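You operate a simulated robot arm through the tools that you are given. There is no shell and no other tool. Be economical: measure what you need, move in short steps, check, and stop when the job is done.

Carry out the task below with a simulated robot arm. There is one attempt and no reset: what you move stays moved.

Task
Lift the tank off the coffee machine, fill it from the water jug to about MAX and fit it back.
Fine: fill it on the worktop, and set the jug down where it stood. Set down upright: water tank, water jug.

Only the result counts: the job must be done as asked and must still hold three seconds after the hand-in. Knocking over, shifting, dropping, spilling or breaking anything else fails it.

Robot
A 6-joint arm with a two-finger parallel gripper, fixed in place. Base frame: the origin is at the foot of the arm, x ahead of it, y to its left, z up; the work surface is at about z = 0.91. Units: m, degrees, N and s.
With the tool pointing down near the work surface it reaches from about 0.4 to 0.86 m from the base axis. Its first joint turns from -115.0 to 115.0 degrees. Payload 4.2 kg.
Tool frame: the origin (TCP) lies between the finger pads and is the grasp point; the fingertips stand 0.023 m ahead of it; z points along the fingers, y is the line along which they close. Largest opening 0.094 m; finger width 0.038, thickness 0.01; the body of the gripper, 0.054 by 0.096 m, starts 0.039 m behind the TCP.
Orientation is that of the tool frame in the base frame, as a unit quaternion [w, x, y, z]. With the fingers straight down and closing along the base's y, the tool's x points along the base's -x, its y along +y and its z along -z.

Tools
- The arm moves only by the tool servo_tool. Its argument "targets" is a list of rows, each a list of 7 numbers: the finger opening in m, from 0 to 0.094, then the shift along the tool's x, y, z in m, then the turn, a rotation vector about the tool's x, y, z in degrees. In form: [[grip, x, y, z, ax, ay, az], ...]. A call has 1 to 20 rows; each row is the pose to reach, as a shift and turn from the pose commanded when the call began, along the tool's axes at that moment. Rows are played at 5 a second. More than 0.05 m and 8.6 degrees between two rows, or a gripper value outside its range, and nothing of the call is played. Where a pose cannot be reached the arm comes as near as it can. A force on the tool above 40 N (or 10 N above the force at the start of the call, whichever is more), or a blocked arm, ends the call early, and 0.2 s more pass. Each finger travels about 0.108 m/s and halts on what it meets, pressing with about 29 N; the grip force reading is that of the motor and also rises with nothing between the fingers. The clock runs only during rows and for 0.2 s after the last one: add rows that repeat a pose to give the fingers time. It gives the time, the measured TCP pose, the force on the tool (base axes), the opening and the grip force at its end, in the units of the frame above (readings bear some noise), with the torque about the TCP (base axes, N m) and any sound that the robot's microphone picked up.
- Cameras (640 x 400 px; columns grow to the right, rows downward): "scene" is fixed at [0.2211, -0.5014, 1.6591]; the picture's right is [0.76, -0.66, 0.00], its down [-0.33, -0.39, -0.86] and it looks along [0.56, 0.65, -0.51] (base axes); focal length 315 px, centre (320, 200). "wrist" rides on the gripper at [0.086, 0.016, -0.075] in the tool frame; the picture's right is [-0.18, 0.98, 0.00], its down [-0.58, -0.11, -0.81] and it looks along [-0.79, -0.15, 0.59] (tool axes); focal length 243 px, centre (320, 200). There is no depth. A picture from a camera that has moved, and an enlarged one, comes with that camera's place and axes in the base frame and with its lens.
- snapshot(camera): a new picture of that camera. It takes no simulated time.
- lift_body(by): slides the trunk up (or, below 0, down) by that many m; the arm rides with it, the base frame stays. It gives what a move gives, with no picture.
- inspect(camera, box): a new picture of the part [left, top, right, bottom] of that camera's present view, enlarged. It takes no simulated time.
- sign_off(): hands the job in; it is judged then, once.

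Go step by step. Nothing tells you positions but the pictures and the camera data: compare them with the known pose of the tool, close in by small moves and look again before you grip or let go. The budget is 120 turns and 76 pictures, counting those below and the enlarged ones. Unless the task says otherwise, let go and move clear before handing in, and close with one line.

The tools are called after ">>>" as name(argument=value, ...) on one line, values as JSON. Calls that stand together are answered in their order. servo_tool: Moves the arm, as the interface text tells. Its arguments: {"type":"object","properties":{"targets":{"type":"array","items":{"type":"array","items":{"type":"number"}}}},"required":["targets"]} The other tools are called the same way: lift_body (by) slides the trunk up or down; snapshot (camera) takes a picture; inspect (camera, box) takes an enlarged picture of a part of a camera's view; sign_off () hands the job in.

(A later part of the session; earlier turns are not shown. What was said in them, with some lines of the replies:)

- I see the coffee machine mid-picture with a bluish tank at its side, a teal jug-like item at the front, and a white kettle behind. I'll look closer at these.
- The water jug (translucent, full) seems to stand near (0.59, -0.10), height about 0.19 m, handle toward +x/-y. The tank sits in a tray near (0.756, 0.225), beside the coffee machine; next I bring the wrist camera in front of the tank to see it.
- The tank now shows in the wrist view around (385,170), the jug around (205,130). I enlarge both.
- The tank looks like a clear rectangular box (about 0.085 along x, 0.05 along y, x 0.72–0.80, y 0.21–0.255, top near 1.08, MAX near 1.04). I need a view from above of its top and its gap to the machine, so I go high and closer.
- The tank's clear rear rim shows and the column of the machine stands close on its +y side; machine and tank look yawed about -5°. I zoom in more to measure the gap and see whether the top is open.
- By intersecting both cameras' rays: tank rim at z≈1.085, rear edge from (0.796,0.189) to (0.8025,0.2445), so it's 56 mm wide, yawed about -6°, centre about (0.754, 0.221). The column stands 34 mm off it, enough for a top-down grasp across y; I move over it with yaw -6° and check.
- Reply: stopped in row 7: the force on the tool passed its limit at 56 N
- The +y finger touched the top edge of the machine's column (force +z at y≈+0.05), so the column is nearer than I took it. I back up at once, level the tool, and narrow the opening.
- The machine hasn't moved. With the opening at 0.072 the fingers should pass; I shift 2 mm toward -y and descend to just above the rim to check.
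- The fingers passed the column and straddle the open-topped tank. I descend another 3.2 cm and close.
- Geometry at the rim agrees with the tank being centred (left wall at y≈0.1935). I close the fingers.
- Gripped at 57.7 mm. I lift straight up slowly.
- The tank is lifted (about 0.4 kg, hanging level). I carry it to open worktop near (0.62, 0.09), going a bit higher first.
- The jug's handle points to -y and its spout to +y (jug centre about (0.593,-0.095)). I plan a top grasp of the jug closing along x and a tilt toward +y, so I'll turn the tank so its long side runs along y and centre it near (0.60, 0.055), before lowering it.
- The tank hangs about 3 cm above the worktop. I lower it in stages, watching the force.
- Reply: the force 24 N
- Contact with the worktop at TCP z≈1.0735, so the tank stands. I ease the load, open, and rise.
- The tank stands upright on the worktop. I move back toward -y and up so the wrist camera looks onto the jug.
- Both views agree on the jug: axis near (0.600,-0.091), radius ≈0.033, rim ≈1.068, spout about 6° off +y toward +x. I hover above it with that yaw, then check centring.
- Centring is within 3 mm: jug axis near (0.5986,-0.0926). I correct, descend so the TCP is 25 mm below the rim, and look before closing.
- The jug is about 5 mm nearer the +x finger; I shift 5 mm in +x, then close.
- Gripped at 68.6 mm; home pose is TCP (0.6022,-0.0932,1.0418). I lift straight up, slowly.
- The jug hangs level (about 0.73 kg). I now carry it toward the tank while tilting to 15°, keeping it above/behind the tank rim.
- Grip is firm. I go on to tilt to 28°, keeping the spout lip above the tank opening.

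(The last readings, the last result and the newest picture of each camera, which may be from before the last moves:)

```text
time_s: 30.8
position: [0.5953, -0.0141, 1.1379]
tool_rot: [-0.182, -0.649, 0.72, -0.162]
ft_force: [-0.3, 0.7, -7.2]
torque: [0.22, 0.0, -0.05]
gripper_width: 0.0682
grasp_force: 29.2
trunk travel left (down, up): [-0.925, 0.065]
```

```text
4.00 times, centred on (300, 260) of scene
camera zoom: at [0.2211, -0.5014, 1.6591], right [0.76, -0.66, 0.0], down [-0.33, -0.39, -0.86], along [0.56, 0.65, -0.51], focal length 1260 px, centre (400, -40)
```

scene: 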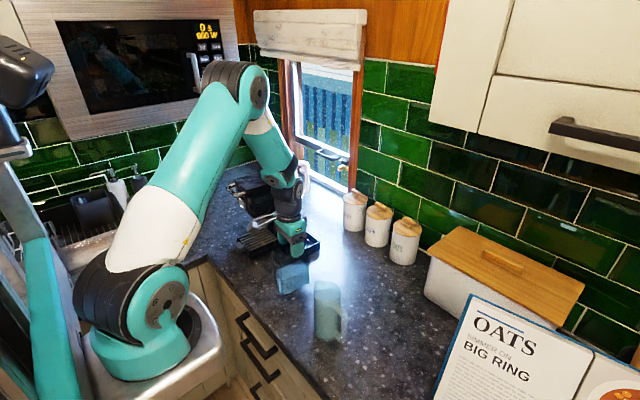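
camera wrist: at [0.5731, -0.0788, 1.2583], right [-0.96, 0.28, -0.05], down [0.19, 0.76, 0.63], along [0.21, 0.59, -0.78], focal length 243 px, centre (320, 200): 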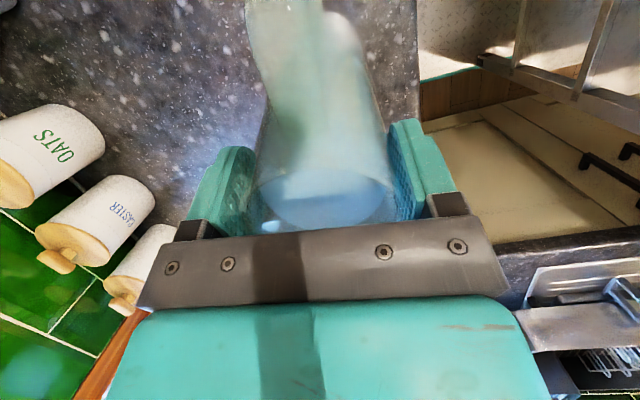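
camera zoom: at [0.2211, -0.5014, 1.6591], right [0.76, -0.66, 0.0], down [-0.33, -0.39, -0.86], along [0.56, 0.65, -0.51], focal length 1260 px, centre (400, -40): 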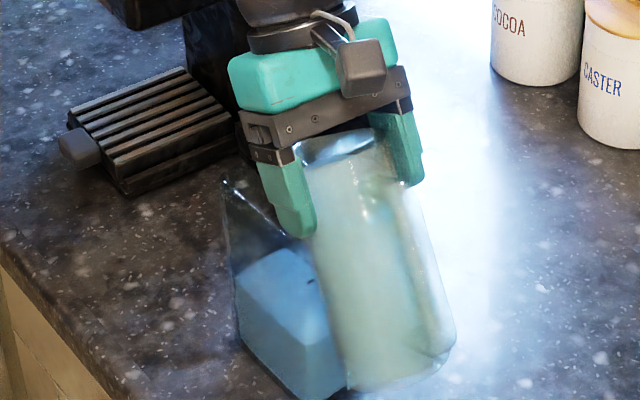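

No water has left yet (load still 7.2 N). I tilt slowly to 36° about the lip and watch the weight.

>>> servo_tool(targets=[[0.05, -0.0005, 0, 0, 0, 1.5, 0], [0.05, -0.001, 0, 0, 0, 3, 0], [0.05, -0.0015, 0, 0, 0, 4.5, 0], [0.05, -0.002, 0, 0, 0, 6, 0], [0.05, -0.002, 0, 0, 0, 8, 0], [0.05, -0.002, 0, 0, 0, 8, 0], [0.05, -0.002, 0, 0, 0, 8, 0]])

>>> inspect(camera="scene", box=[250, 210, 350, 310])

```text
time_s: 32.4
position: [0.5966, -0.0124, 1.1363]
tool_rot: [-0.231, -0.637, 0.706, -0.207]
ft_force: [-0.3, 0.5, -7.3]
torque: [0.26, -0.07, -0.01]
gripper_width: 0.0682
grasp_force: 28.9
trunk travel left (down, up): [-0.925, 0.065]
```

```text
4.00 times, centred on (300, 260) of scene
camera zoom: at [0.2211, -0.5014, 1.6591], right [0.76, -0.66, 0.0], down [-0.33, -0.39, -0.86], along [0.56, 0.65, -0.51], focal length 1260 px, centre (400, -40)
```

zoom: 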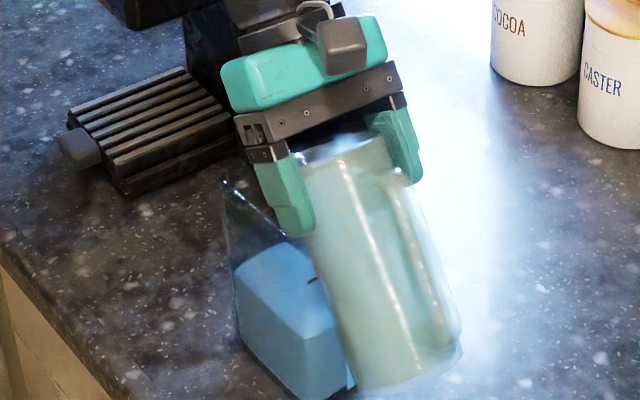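

>>> servo_tool(targets=[[0.05, 0, 0, -0.001, 0, 1.5, 0], [0.05, 0, 0, -0.002, 0, 3, 0], [0.05, 0, 0, -0.003, 0, 4.5, 0], [0.05, 0, 0, -0.004, 0, 6, 0], [0.05, 0, 0, -0.004, 0, 6, 0]])

>>> inspect(camera="scene", box=[250, 210, 350, 310])

```text
time_s: 33.6
position: [0.597, -0.0115, 1.1393]
tool_rot: [-0.268, -0.626, 0.692, -0.24]
ft_force: [0.3, 0.3, -6.2]
torque: [0.24, -0.03, 0.02]
gripper_width: 0.0682
grasp_force: 28.8
trunk travel left (down, up): [-0.925, 0.065]
```

```text
4.00 times, centred on (300, 260) of scene
camera zoom: at [0.2211, -0.5014, 1.6591], right [0.76, -0.66, 0.0], down [-0.33, -0.39, -0.86], along [0.56, 0.65, -0.51], focal length 1260 px, centre (400, -40)
```

zoom: 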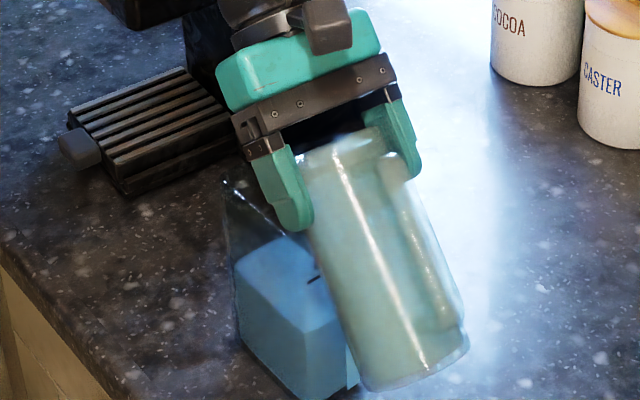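

Pouring has begun (load down to 6.2 N) and the tank level is rising with no spill seen. I go on slowly to 48°.

>>> servo_tool(targets=[[0.05, 0.0002, 0, -0.0014, 0, 1.5, 0], [0.05, 0.0004, 0, -0.0028, 0, 3, 0], [0.05, 0.0004, 0, -0.0028, 0, 3, 0], [0.05, 0.0006, 0, -0.0042, 0, 4.5, 0], [0.05, 0.0008, 0, -0.0056, 0, 6, 0], [0.05, 0.0008, 0, -0.0056, 0, 6, 0], [0.05, 0.0008, 0, -0.0056, 0, 6, 0]])

>>> inspect(camera="scene", box=[250, 210, 350, 310])

```text
time_s: 35.2
position: [0.5972, -0.0073, 1.1453]
tool_rot: [-0.304, -0.612, 0.677, -0.273]
ft_force: [-0.4, 0.1, -6.9]
torque: [0.29, -0.07, 0.01]
gripper_width: 0.0686
grasp_force: 28.9
trunk travel left (down, up): [-0.925, 0.065]
```

```text
4.00 times, centred on (300, 260) of scene
camera zoom: at [0.2211, -0.5014, 1.6591], right [0.76, -0.66, 0.0], down [-0.33, -0.39, -0.86], along [0.56, 0.65, -0.51], focal length 1260 px, centre (400, -40)
```

zoom: 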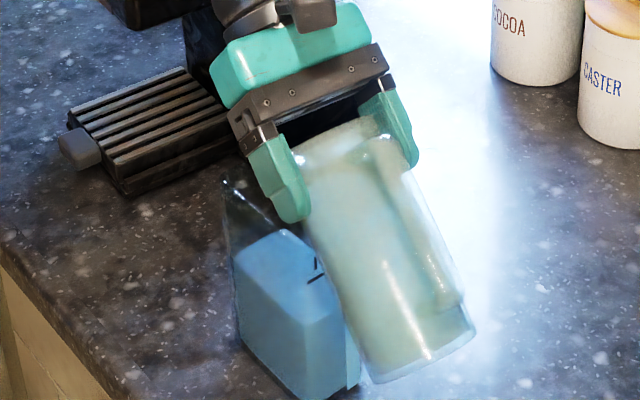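

The tank level has risen about 40 % of the way to MAX. I continue to 56°.

>>> servo_tool(targets=[[0.05, 0.0004, 0, -0.0016, 0, 2, 0], [0.05, 0.0009, 0, -0.0032, 0, 4, 0], [0.05, 0.0009, 0, -0.0032, 0, 4, 0], [0.05, 0.0013, 0, -0.0047, 0, 6, 0], [0.05, 0.0013, 0, -0.0047, 0, 6, 0], [0.05, 0.0018, 0, -0.0063, 0, 8, 0], [0.05, 0.0018, 0, -0.0063, 0, 8, 0], [0.05, 0.0018, 0, -0.0063, 0, 8, 0]])

>>> inspect(camera="scene", box=[250, 210, 350, 310])

```text
time_s: 37.0
position: [0.5974, -0.0034, 1.1506]
tool_rot: [-0.351, -0.592, 0.655, -0.314]
ft_force: [0.6, -1.1, -6.3]
torque: [0.3, -0.02, -0.02]
gripper_width: 0.0682
grasp_force: 29.0
trunk travel left (down, up): [-0.925, 0.065]
```

```text
4.00 times, centred on (300, 260) of scene
camera zoom: at [0.2211, -0.5014, 1.6591], right [0.76, -0.66, 0.0], down [-0.33, -0.39, -0.86], along [0.56, 0.65, -0.51], focal length 1260 px, centre (400, -40)
```

zoom: 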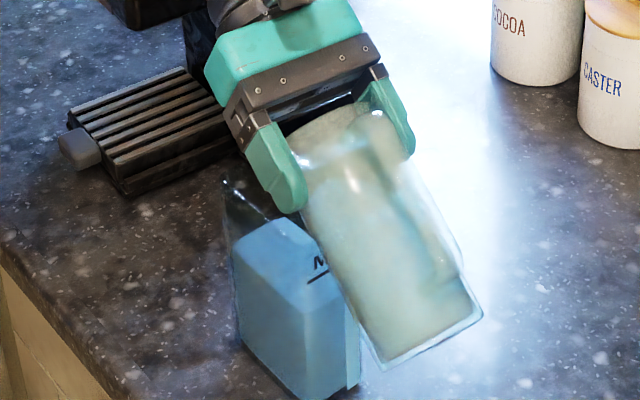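

About two thirds filled. On to 62°, slowly.

>>> servo_tool(targets=[[0.05, 0.0004, 0, -0.0016, 0, 2, 0], [0.05, 0.0004, 0, -0.0016, 0, 2, 0], [0.05, 0.0009, 0, -0.0033, 0, 4, 0], [0.05, 0.0009, 0, -0.0033, 0, 4, 0], [0.05, 0.0013, 0, -0.005, 0, 6, 0], [0.05, 0.0013, 0, -0.005, 0, 6, 0], [0.05, 0.0013, 0, -0.005, 0, 6, 0]])

>>> inspect(camera="scene", box=[270, 240, 330, 300])

```text
time_s: 38.6
position: [0.5966, -0.0011, 1.1537]
tool_rot: [-0.384, -0.574, 0.636, -0.344]
ft_force: [0.7, -0.3, -6.2]
torque: [0.3, -0.06, 0.0]
gripper_width: 0.0684
grasp_force: 29.1
trunk travel left (down, up): [-0.925, 0.065]
```

```text
6.67 times, centred on (300, 270) of scene
camera zoom: at [0.2211, -0.5014, 1.6591], right [0.76, -0.66, 0.0], down [-0.33, -0.39, -0.86], along [0.56, 0.65, -0.51], focal length 2100 px, centre (453, -267)
```

zoom: 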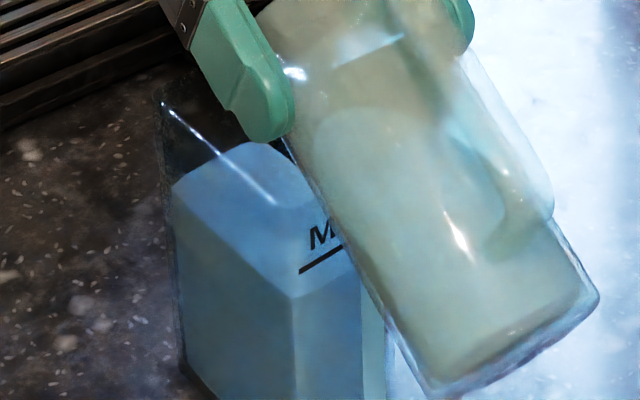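

The level is about 1 cm below MAX. On to 68°.

>>> servo_tool(targets=[[0.05, 0.0007, 0, -0.002, 0, 2, 0], [0.05, 0.0007, 0, -0.002, 0, 2, 0], [0.05, 0.0013, 0, -0.004, 0, 4, 0], [0.05, 0.0013, 0, -0.004, 0, 4, 0], [0.05, 0.002, 0, -0.0055, 0, 6, 0], [0.05, 0.002, 0, -0.0055, 0, 6, 0], [0.05, 0.002, 0, -0.0055, 0, 6, 0], [0.05, 0.002, 0, -0.0055, 0, 6, 0]])

>>> inspect(camera="scene", box=[270, 240, 330, 300])

```text
time_s: 40.4
position: [0.5978, 0.0051, 1.1591]
tool_rot: [-0.417, -0.555, 0.615, -0.374]
ft_force: [-0.5, 0.8, -4.7]
torque: [0.26, -0.05, -0.02]
gripper_width: 0.0683
grasp_force: 29.1
trunk travel left (down, up): [-0.925, 0.065]
```

```text
6.67 times, centred on (300, 270) of scene
camera zoom: at [0.2211, -0.5014, 1.6591], right [0.76, -0.66, 0.0], down [-0.33, -0.39, -0.86], along [0.56, 0.65, -0.51], focal length 2100 px, centre (453, -267)
```

zoom: 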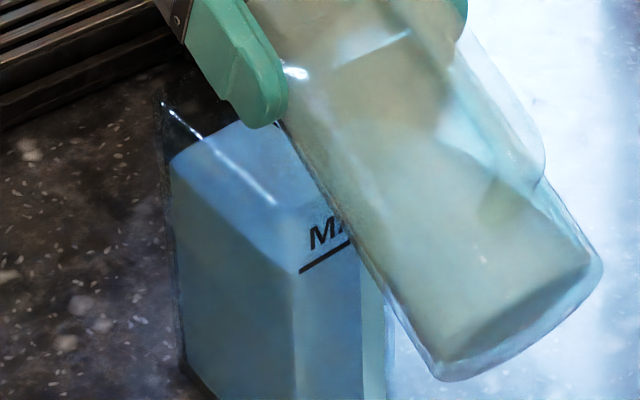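

The level now meets the MAX line. I tilt back about the lip, rise and move back toward the jug's place.

>>> servo_tool(targets=[[0.05, -0.003, 0, 0.006, 0, -7, 0], [0.05, -0.0055, 0, 0.0115, 0, -14, 0], [0.05, -0.0081, 0, 0.0167, 0, -20, 0], [0.05, -0.01, 0, 0.02, 0, -27, 0], [0.05, -0.0115, 0, 0.023, 0, -34, 0], [0.05, -0.0124, 0, 0.0255, 0, -40, 0], [0.05, 0.0154, 0, 0.0143, 0, -46, 0], [0.05, 0.0525, 0, -0.0007, 0, -53, 0], [0.05, 0.0675, -0.007, 0.0364, 0, -60, 0], [0.05, 0.0825, -0.0135, 0.0735, 0, -68, 0], [0.05, 0.0825, -0.0135, 0.0735, 0, -68, 0]])

>>> inspect(camera="scene", box=[240, 190, 380, 330])

>>> inspect(camera="scene", box=[270, 240, 330, 300])

```text
time_s: 42.8
position: [0.5993, -0.0976, 1.2093]
tool_rot: [-0.001, -0.67, 0.743, 0.002]
ft_force: [0.2, -0.7, -4.3]
torque: [-0.01, 0.0, 0.03]
gripper_width: 0.0682
grasp_force: 28.7
trunk travel left (down, up): [-0.925, 0.065]
```

```text
2.86 times, centred on (310, 260) of scene
camera zoom: at [0.2211, -0.5014, 1.6591], right [0.76, -0.66, 0.0], down [-0.33, -0.39, -0.86], along [0.56, 0.65, -0.51], focal length 900 px, centre (349, 29)
```

zoom: 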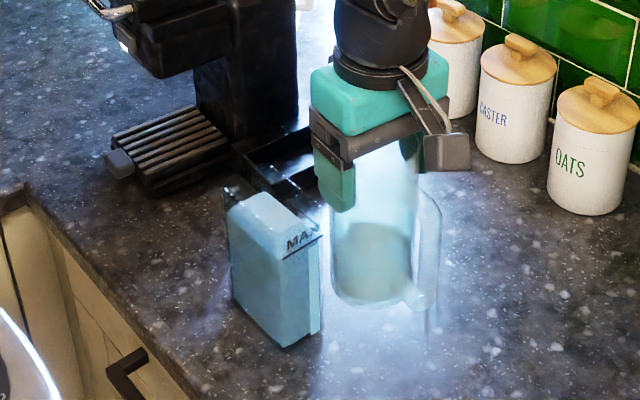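

```text
6.67 times, centred on (300, 270) of scene
camera zoom: at [0.2211, -0.5014, 1.6591], right [0.76, -0.66, 0.0], down [-0.33, -0.39, -0.86], along [0.56, 0.65, -0.51], focal length 2100 px, centre (453, -267)
```

zoom: 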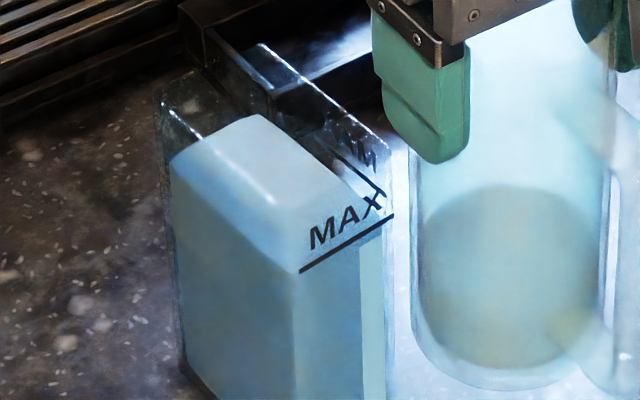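

Water stands right at MAX, with nothing spilled. I lower the jug to its former spot.

>>> servo_tool(targets=[[0.05, -0.0047, -0.0024, 0.03, 0, 0, 0], [0.05, -0.0047, -0.0024, 0.065, 0, 0, 0], [0.05, -0.0047, -0.0024, 0.1, 0, 0, 0], [0.05, -0.0047, -0.0024, 0.13, 0, 0, 0], [0.05, -0.0047, -0.0024, 0.15, 0, 0, 0], [0.05, -0.0047, -0.0024, 0.16, 0, 0, 0], [0.05, -0.0047, -0.0024, 0.164, 0, 0, 0], [0.05, -0.0047, -0.0024, 0.164, 0, 0, 0]])

```text
time_s: 44.6
position: [0.6031, -0.0924, 1.0434]
tool_rot: [-0.001, -0.67, 0.743, 0.001]
ft_force: [-0.4, -0.5, -3.6]
torque: [0.01, 0.04, 0.01]
gripper_width: 0.0684
grasp_force: 28.9
trunk travel left (down, up): [-0.925, 0.065]
```

>>> servo_tool(targets=[[0.05, 0, 0, 0.0015, 0, 0, 0], [0.05, 0, 0, 0.0028, 0, 0, 0], [0.05, 0, 0, 0.0028, 0, 0, 0]])

```text
time_s: 45.4
position: [0.6045, -0.0925, 1.0422]
tool_rot: [0.0, -0.669, 0.743, 0.0]
ft_force: [-3.6, 1.3, 18.8]
torque: [0.01, -0.09, -0.13]
gripper_width: 0.0685
grasp_force: 28.8
trunk travel left (down, up): [-0.925, 0.065]
```

The jug touches the worktop at its former height. I ease off, open, and rise.

>>> servo_tool(targets=[[0.05, 0, 0, -0.002, 0, 0, 0], [0.06, 0, 0, -0.002, 0, 0, 0], [0.07, 0, 0, -0.002, 0, 0, 0], [0.08, 0, 0, -0.002, 0, 0, 0], [0.09, 0, 0, -0.002, 0, 0, 0], [0.092, 0, 0, -0.002, 0, 0, 0], [0.092, 0, 0, -0.03, 0, 0, 0], [0.092, 0, 0, -0.07, 0, 0, 0], [0.092, 0, 0, -0.11, 0, 0, 0], [0.092, 0, 0, -0.15, 0, 0, 0], [0.092, 0, 0, -0.15, 0, 0, 0]])

>>> inspect(camera="scene", box=[240, 210, 380, 350])

```text
time_s: 47.8
position: [0.6024, -0.0909, 1.1921]
tool_rot: [-0.002, -0.67, 0.742, 0.0]
ft_force: [-0.1, -0.4, 0.6]
torque: [-0.05, 0.03, 0.0]
gripper_width: 0.0921
grasp_force: 0.1
trunk travel left (down, up): [-0.925, 0.065]
```

```text
2.86 times, centred on (310, 280) of scene
camera zoom: at [0.2211, -0.5014, 1.6591], right [0.76, -0.66, 0.0], down [-0.33, -0.39, -0.86], along [0.56, 0.65, -0.51], focal length 900 px, centre (349, -29)
```

zoom: 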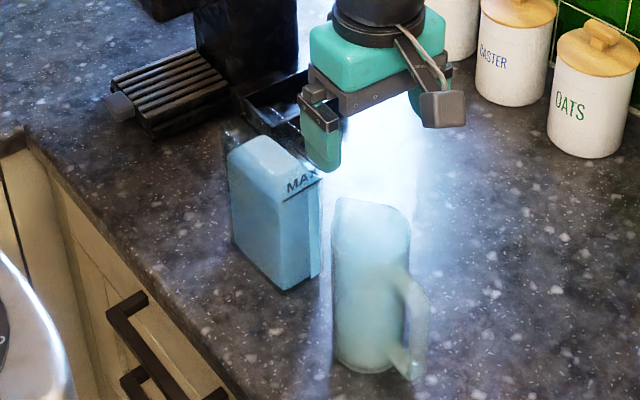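

The jug is back upright where it stood. I move above the tank with the pose used to release it.

>>> servo_tool(targets=[[0.085, -0.036, 0.0044, 0, 0, 0, -1.5], [0.08, -0.072, 0.0088, 0, 0, 0, -3], [0.08, -0.109, 0.0132, 0, 0, 0, -4.5], [0.08, -0.1449, 0.0176, 0, 0, 0, -6], [0.08, -0.1449, 0.0176, 0.03, 0, 0, -6], [0.08, -0.1449, 0.0176, 0.07, 0, 0, -6], [0.08, -0.1449, 0.0176, 0.07, 0, 0, -6]])

>>> inspect(camera="wrist", box=[180, 0, 500, 240])

```text
time_s: 49.4
position: [0.6009, 0.0533, 1.1217]
tool_rot: [0.002, 0.708, -0.706, 0.0]
ft_force: [0.3, -1.0, 0.9]
torque: [-0.01, 0.02, -0.02]
gripper_width: 0.0799
grasp_force: 0.1
trunk travel left (down, up): [-0.925, 0.065]
```

```text
1.67 times, centred on (340, 120) of wrist
camera zoom: at [0.5842, -0.0326, 1.1957], right [-0.98, 0.18, 0.0], down [0.11, 0.58, 0.8], along [0.15, 0.79, -0.59], focal length 404 px, centre (287, 333)
```

zoom: 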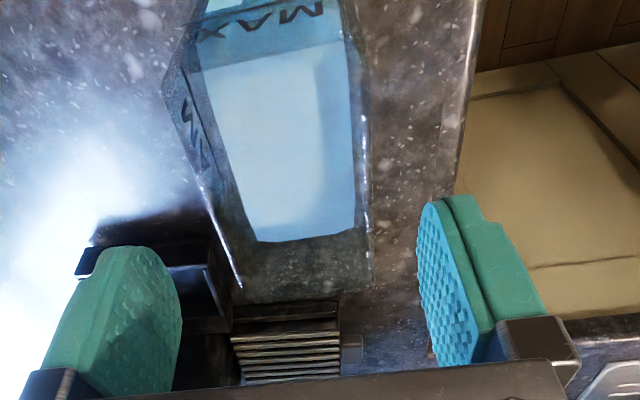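

The fingers straddle the tank evenly. I descend to the release height and close.

>>> servo_tool(targets=[[0.08, -0.001, 0, 0.02, 0, 0, 0], [0.08, -0.0016, 0, 0.035, 0, 0, 0], [0.08, -0.0016, 0, 0.0475, 0, 0, 0], [0.08, -0.0016, 0, 0.0475, 0, 0, 0], [0.068, -0.0016, 0, 0.0475, 0, 0, 0], [0.056, -0.0016, 0, 0.0475, 0, 0, 0], [0.045, -0.0016, 0, 0.0475, 0, 0, 0], [0.045, -0.0016, 0, 0.0475, 0, 0, 0], [0.045, -0.0016, 0, 0.0475, 0, 0, 0]])

```text
time_s: 51.4
position: [0.6002, 0.0549, 1.0731]
tool_rot: [0.002, 0.708, -0.706, 0.0]
ft_force: [-0.7, 0.0, -0.6]
torque: [0.11, -0.17, -0.01]
gripper_width: 0.0581
grasp_force: 29.7
trunk travel left (down, up): [-0.925, 0.065]
```

Gripped as before (58 mm). I lift gently.

>>> servo_tool(targets=[[0.045, 0, 0, -0.004, 0, 0, 0], [0.045, 0, 0, -0.012, 0, 0, 0], [0.045, 0, 0, -0.024, 0, 0, 0], [0.045, 0, 0, -0.036, 0, 0, 0], [0.045, 0, 0, -0.048, 0, 0, 0], [0.045, 0, 0, -0.06, 0, 0, 0], [0.045, 0, 0, -0.072, 0, 0, 0], [0.045, 0, 0, -0.084, 0, 0, 0], [0.045, 0, 0, -0.096, 0, 0, 0], [0.045, 0, 0, -0.105, 0, 0, 0], [0.045, 0, 0, -0.105, 0, 0, 0]])

>>> inspect(camera="scene", box=[240, 190, 380, 330])

```text
time_s: 53.8
position: [0.6015, 0.0551, 1.1776]
tool_rot: [0.001, 0.708, -0.706, -0.001]
ft_force: [-0.7, -0.7, -6.9]
torque: [-0.02, 0.02, -0.02]
gripper_width: 0.0578
grasp_force: 29.0
trunk travel left (down, up): [-0.925, 0.065]
```

```text
2.86 times, centred on (310, 260) of scene
camera zoom: at [0.2211, -0.5014, 1.6591], right [0.76, -0.66, 0.0], down [-0.33, -0.39, -0.86], along [0.56, 0.65, -0.51], focal length 900 px, centre (349, 29)
```

zoom: 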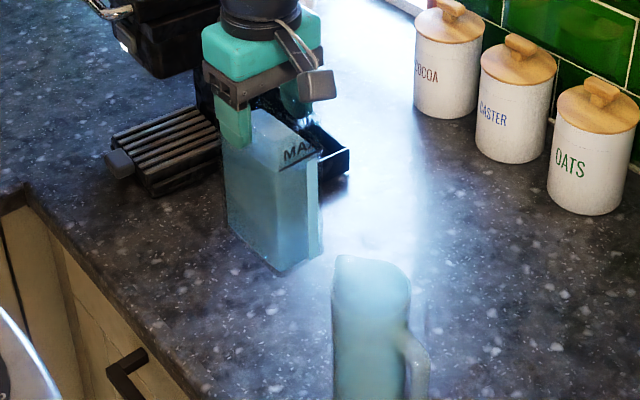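

The full tank hangs level (about 0.7 kg). I turn it back by 96° slowly while moving to (0.62, 0.09).

>>> servo_tool(targets=[[0.045, -0.0018, -0.0009, 0, 0, 0, 4.8], [0.045, -0.0035, -0.0018, 0, 0, 0, 9.6], [0.045, -0.0053, -0.0028, 0, 0, 0, 14.4], [0.045, -0.007, -0.0037, 0, 0, 0, 19.2], [0.045, -0.0088, -0.0046, 0, 0, 0, 24], [0.045, -0.0105, -0.0055, 0, 0, 0, 28.8], [0.045, -0.0123, -0.0065, 0, 0, 0, 33.6], [0.045, -0.014, -0.0074, 0, 0, 0, 38.4], [0.045, -0.0158, -0.0083, 0, 0, 0, 43.2], [0.045, -0.0175, -0.0093, 0, 0, 0, 48], [0.045, -0.0193, -0.0102, 0, 0, 0, 52.8], [0.045, -0.021, -0.0111, 0, 0, 0, 57.6], [0.045, -0.0228, -0.012, 0, 0, 0, 62.4], [0.045, -0.0245, -0.013, 0, 0, 0, 67.2], [0.045, -0.0263, -0.0139, 0, 0, 0, 72], [0.045, -0.028, -0.0148, 0, 0, 0, 76.8], [0.045, -0.0298, -0.0157, 0, 0, 0, 81.6], [0.045, -0.0315, -0.0167, 0, 0, 0, 86.4], [0.045, -0.0333, -0.0176, 0, 0, 0, 91.2], [0.045, -0.035, -0.0185, 0, 0, 0, 96]])

```text
time_s: 58.0
position: [0.6197, 0.0892, 1.1768]
tool_rot: [-0.002, 0.053, 0.999, -0.002]
ft_force: [-0.1, -0.4, -6.5]
torque: [0.01, -0.01, -0.04]
gripper_width: 0.0576
grasp_force: 28.6
trunk travel left (down, up): [-0.925, 0.065]
```

Orientation is as at removal. I move gently over the tray.

>>> servo_tool(targets=[[0.045, -0.004, 0.005, 0, 0, 0, 0], [0.045, -0.012, 0.0146, 0, 0, 0, 0], [0.045, -0.024, 0.0291, 0, 0, 0, 0], [0.045, -0.038, 0.0461, 0, 0, 0, 0], [0.045, -0.053, 0.0643, 0, 0, 0, 0], [0.045, -0.068, 0.0825, 0, 0, 0, 0], [0.045, -0.083, 0.1007, 0, 0, 0, 0], [0.045, -0.097, 0.1177, 0, 0, 0, 0], [0.045, -0.109, 0.1322, 0, 0, 0, 0], [0.045, -0.116, 0.1407, 0, 0, 0, 0], [0.045, -0.12, 0.1455, 0, 0, 0, 0], [0.045, -0.12, 0.1455, 0, 0, 0, 0], [0.045, -0.12, 0.1455, 0, 0, 0, 0]])

>>> inspect(camera="scene", box=[250, 150, 370, 260])

```text
time_s: 60.8
position: [0.7545, 0.2226, 1.176]
tool_rot: [-0.002, 0.051, 0.999, -0.001]
ft_force: [0.3, -0.6, -7.8]
torque: [-0.02, 0.01, -0.04]
gripper_width: 0.0581
grasp_force: 28.9
trunk travel left (down, up): [-0.925, 0.065]
```

```text
3.64 times, centred on (310, 205) of scene
camera zoom: at [0.2211, -0.5014, 1.6591], right [0.76, -0.66, 0.0], down [-0.33, -0.39, -0.86], along [0.56, 0.65, -0.51], focal length 1146 px, centre (356, 182)
```

zoom: 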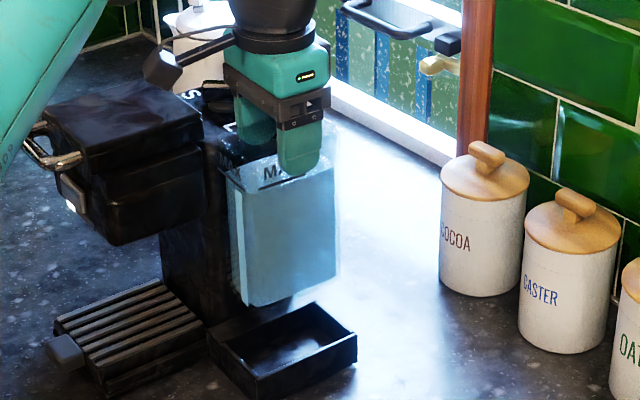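

The tank hangs over the tray at the same xy as when lifted. I lower it to just above seating.

>>> servo_tool(targets=[[0.045, 0, -0.0005, 0.008, 0, 0, 0], [0.045, 0, -0.0007, 0.02, 0, 0, 0], [0.045, 0, -0.0007, 0.034, 0, 0, 0], [0.045, 0, -0.0007, 0.048, 0, 0, 0], [0.045, 0, -0.0007, 0.058, 0, 0, 0], [0.045, 0, -0.0007, 0.066, 0, 0, 0], [0.045, 0, -0.0007, 0.074, 0, 0, 0], [0.045, 0, -0.0007, 0.081, 0, 0, 0], [0.045, 0, -0.0007, 0.084, 0, 0, 0], [0.045, 0, -0.0007, 0.084, 0, 0, 0]])

>>> inspect(camera="scene", box=[270, 190, 350, 260])

```text
time_s: 63.0
position: [0.7542, 0.2218, 1.0923]
tool_rot: [-0.002, 0.051, 0.999, -0.001]
ft_force: [0.5, 0.2, -7.8]
torque: [-0.01, -0.03, -0.04]
gripper_width: 0.0577
grasp_force: 28.9
trunk travel left (down, up): [-0.925, 0.065]
```

```text
5.71 times, centred on (310, 225) of scene
camera zoom: at [0.2211, -0.5014, 1.6591], right [0.76, -0.66, 0.0], down [-0.33, -0.39, -0.86], along [0.56, 0.65, -0.51], focal length 1800 px, centre (377, 57)
```

zoom: 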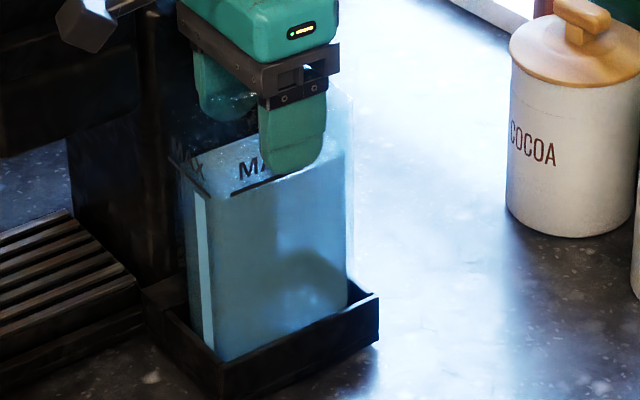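

It is inside the tray, with no side contact. I lower the last few millimetres.

>>> servo_tool(targets=[[0.045, 0, 0, 0.002, 0, 0, 0], [0.045, 0, 0, 0.004, 0, 0, 0], [0.045, 0, 0, 0.0055, 0, 0, 0], [0.045, 0, 0, 0.0055, 0, 0, 0]])

```text
time_s: 64.0
position: [0.7548, 0.222, 1.0873]
tool_rot: [-0.002, 0.051, 0.999, -0.002]
ft_force: [0.0, 0.0, -7.7]
torque: [-0.01, 0.01, 0.02]
gripper_width: 0.058
grasp_force: 28.5
trunk travel left (down, up): [-0.925, 0.065]
```

>>> servo_tool(targets=[[0.045, 0, 0, 0.001, 0, 0, 0], [0.045, 0, 0, 0.002, 0, 0, 0], [0.045, 0, 0, 0.002, 0, 0, 0]])

```text
time_s: 64.8
position: [0.7547, 0.2229, 1.0862]
tool_rot: [-0.002, 0.051, 0.999, 0.0]
ft_force: [-0.8, -0.8, -6.3]
torque: [0.03, -0.09, -0.03]
gripper_width: 0.0582
grasp_force: 29.2
trunk travel left (down, up): [-0.925, 0.065]
```

>>> servo_tool(targets=[[0.045, 0, 0, 0.001, 0, 0, 0], [0.045, 0, 0, 0.002, 0, 0, 0], [0.045, 0, 0, 0.002, 0, 0, 0]])

```text
time_s: 65.6
position: [0.7545, 0.221, 1.0847]
tool_rot: [-0.001, 0.052, 0.999, -0.001]
ft_force: [-1.4, -3.8, 12.8]
torque: [0.14, 0.79, 0.2]
gripper_width: 0.0577
grasp_force: 29.0
trunk travel left (down, up): [-0.925, 0.065]
```

Contact, leaning a little on the front edge. I check the picture before letting go.

>>> inspect(camera="scene", box=[270, 190, 350, 260])

>>> inspect(camera="wrist", box=[180, 0, 500, 240])

```text
5.71 times, centred on (310, 225) of scene
camera zoom: at [0.2211, -0.5014, 1.6591], right [0.76, -0.66, 0.0], down [-0.33, -0.39, -0.86], along [0.56, 0.65, -0.51], focal length 1800 px, centre (377, 57)
```

zoom: 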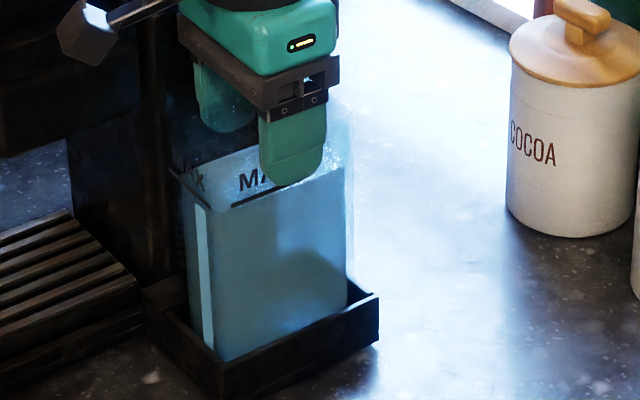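

```text
1.67 times, centred on (340, 120) of wrist
camera zoom: at [0.6688, 0.2473, 1.1597], right [0.28, 0.96, 0.0], down [0.57, -0.17, 0.81], along [0.77, -0.23, -0.59], focal length 404 px, centre (287, 333)
```

zoom: 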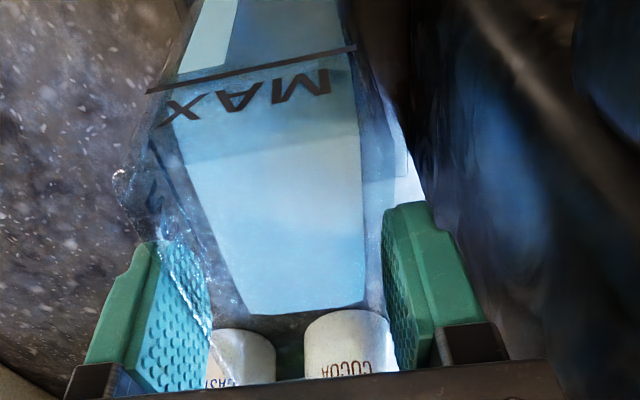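

It matches the original seating. I ease off, open only to 72 mm (column clearance), and rise straight up.

>>> servo_tool(targets=[[0.045, 0, 0, -0.0012, 0, 0, 0], [0.056, 0, 0, -0.0012, 0, 0, 0], [0.062, 0, 0, -0.0012, 0, 0, 0], [0.072, 0, 0, -0.0012, 0, 0, 0], [0.072, 0, 0, -0.0012, 0, 0, 0], [0.072, 0, 0, -0.0012, 0, 0, 0]])

>>> servo_tool(targets=[[0.072, 0, 0, -0.01, 0, 0, 0], [0.072, 0, 0, -0.03, 0, 0, 0], [0.072, 0, 0, -0.06, 0, 0, 0], [0.072, 0, 0, -0.1, 0, 0, 0], [0.072, 0, 0, -0.14, 0, 0, 0], [0.072, 0, 0, -0.18, 0, 0, 0], [0.072, 0, 0, -0.22, 0, 0, 0], [0.072, 0, 0, -0.22, 0, 0, 0]])

>>> inspect(camera="scene", box=[270, 190, 350, 260])

>>> snapshot(camera="scene")

```text
time_s: 67.0
position: [0.753, 0.2221, 1.0844]
tool_rot: [-0.002, 0.052, 0.999, 0.0]
ft_force: [0.2, 0.2, -0.4]
torque: [0.03, -0.01, 0.06]
gripper_width: 0.072
grasp_force: 0.1
trunk travel left (down, up): [-0.925, 0.065]
```

```text
time_s: 68.8
position: [0.7546, 0.2226, 1.3044]
tool_rot: [-0.001, 0.052, 0.999, -0.002]
ft_force: [-0.6, 0.3, -0.5]
torque: [0.01, 0.0, 0.01]
gripper_width: 0.0718
grasp_force: 0.0
trunk travel left (down, up): [-0.925, 0.065]
```

```text
5.71 times, centred on (310, 225) of scene
camera zoom: at [0.2211, -0.5014, 1.6591], right [0.76, -0.66, 0.0], down [-0.33, -0.39, -0.86], along [0.56, 0.65, -0.51], focal length 1800 px, centre (377, 57)
```

zoom: 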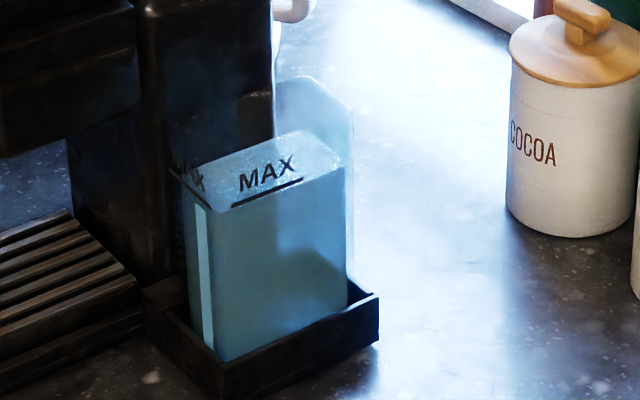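

```text
18 pictures are left
```

scene: 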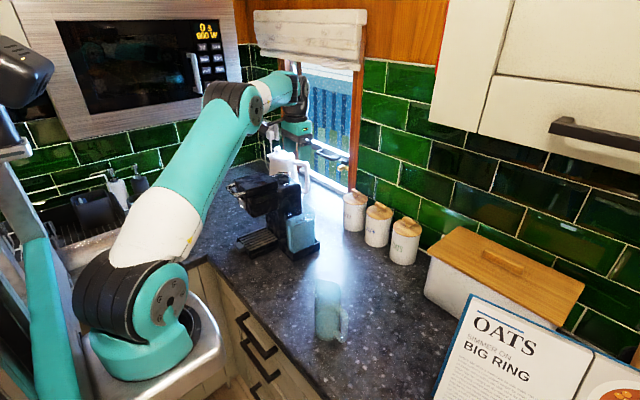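

The tank sits where it was in its tray, with the water at the MAX line. The jug is upright at its old place and the arm is clear above, so I hand in.

>>> sign_off()

```text
The job is handed in.
```

The tank is filled to about MAX and fitted back on the coffee machine, and the jug is upright where it stood. I saw no spills; one finger pressed the top of the machine at 56 N on the first approach, but it didn't visibly move.
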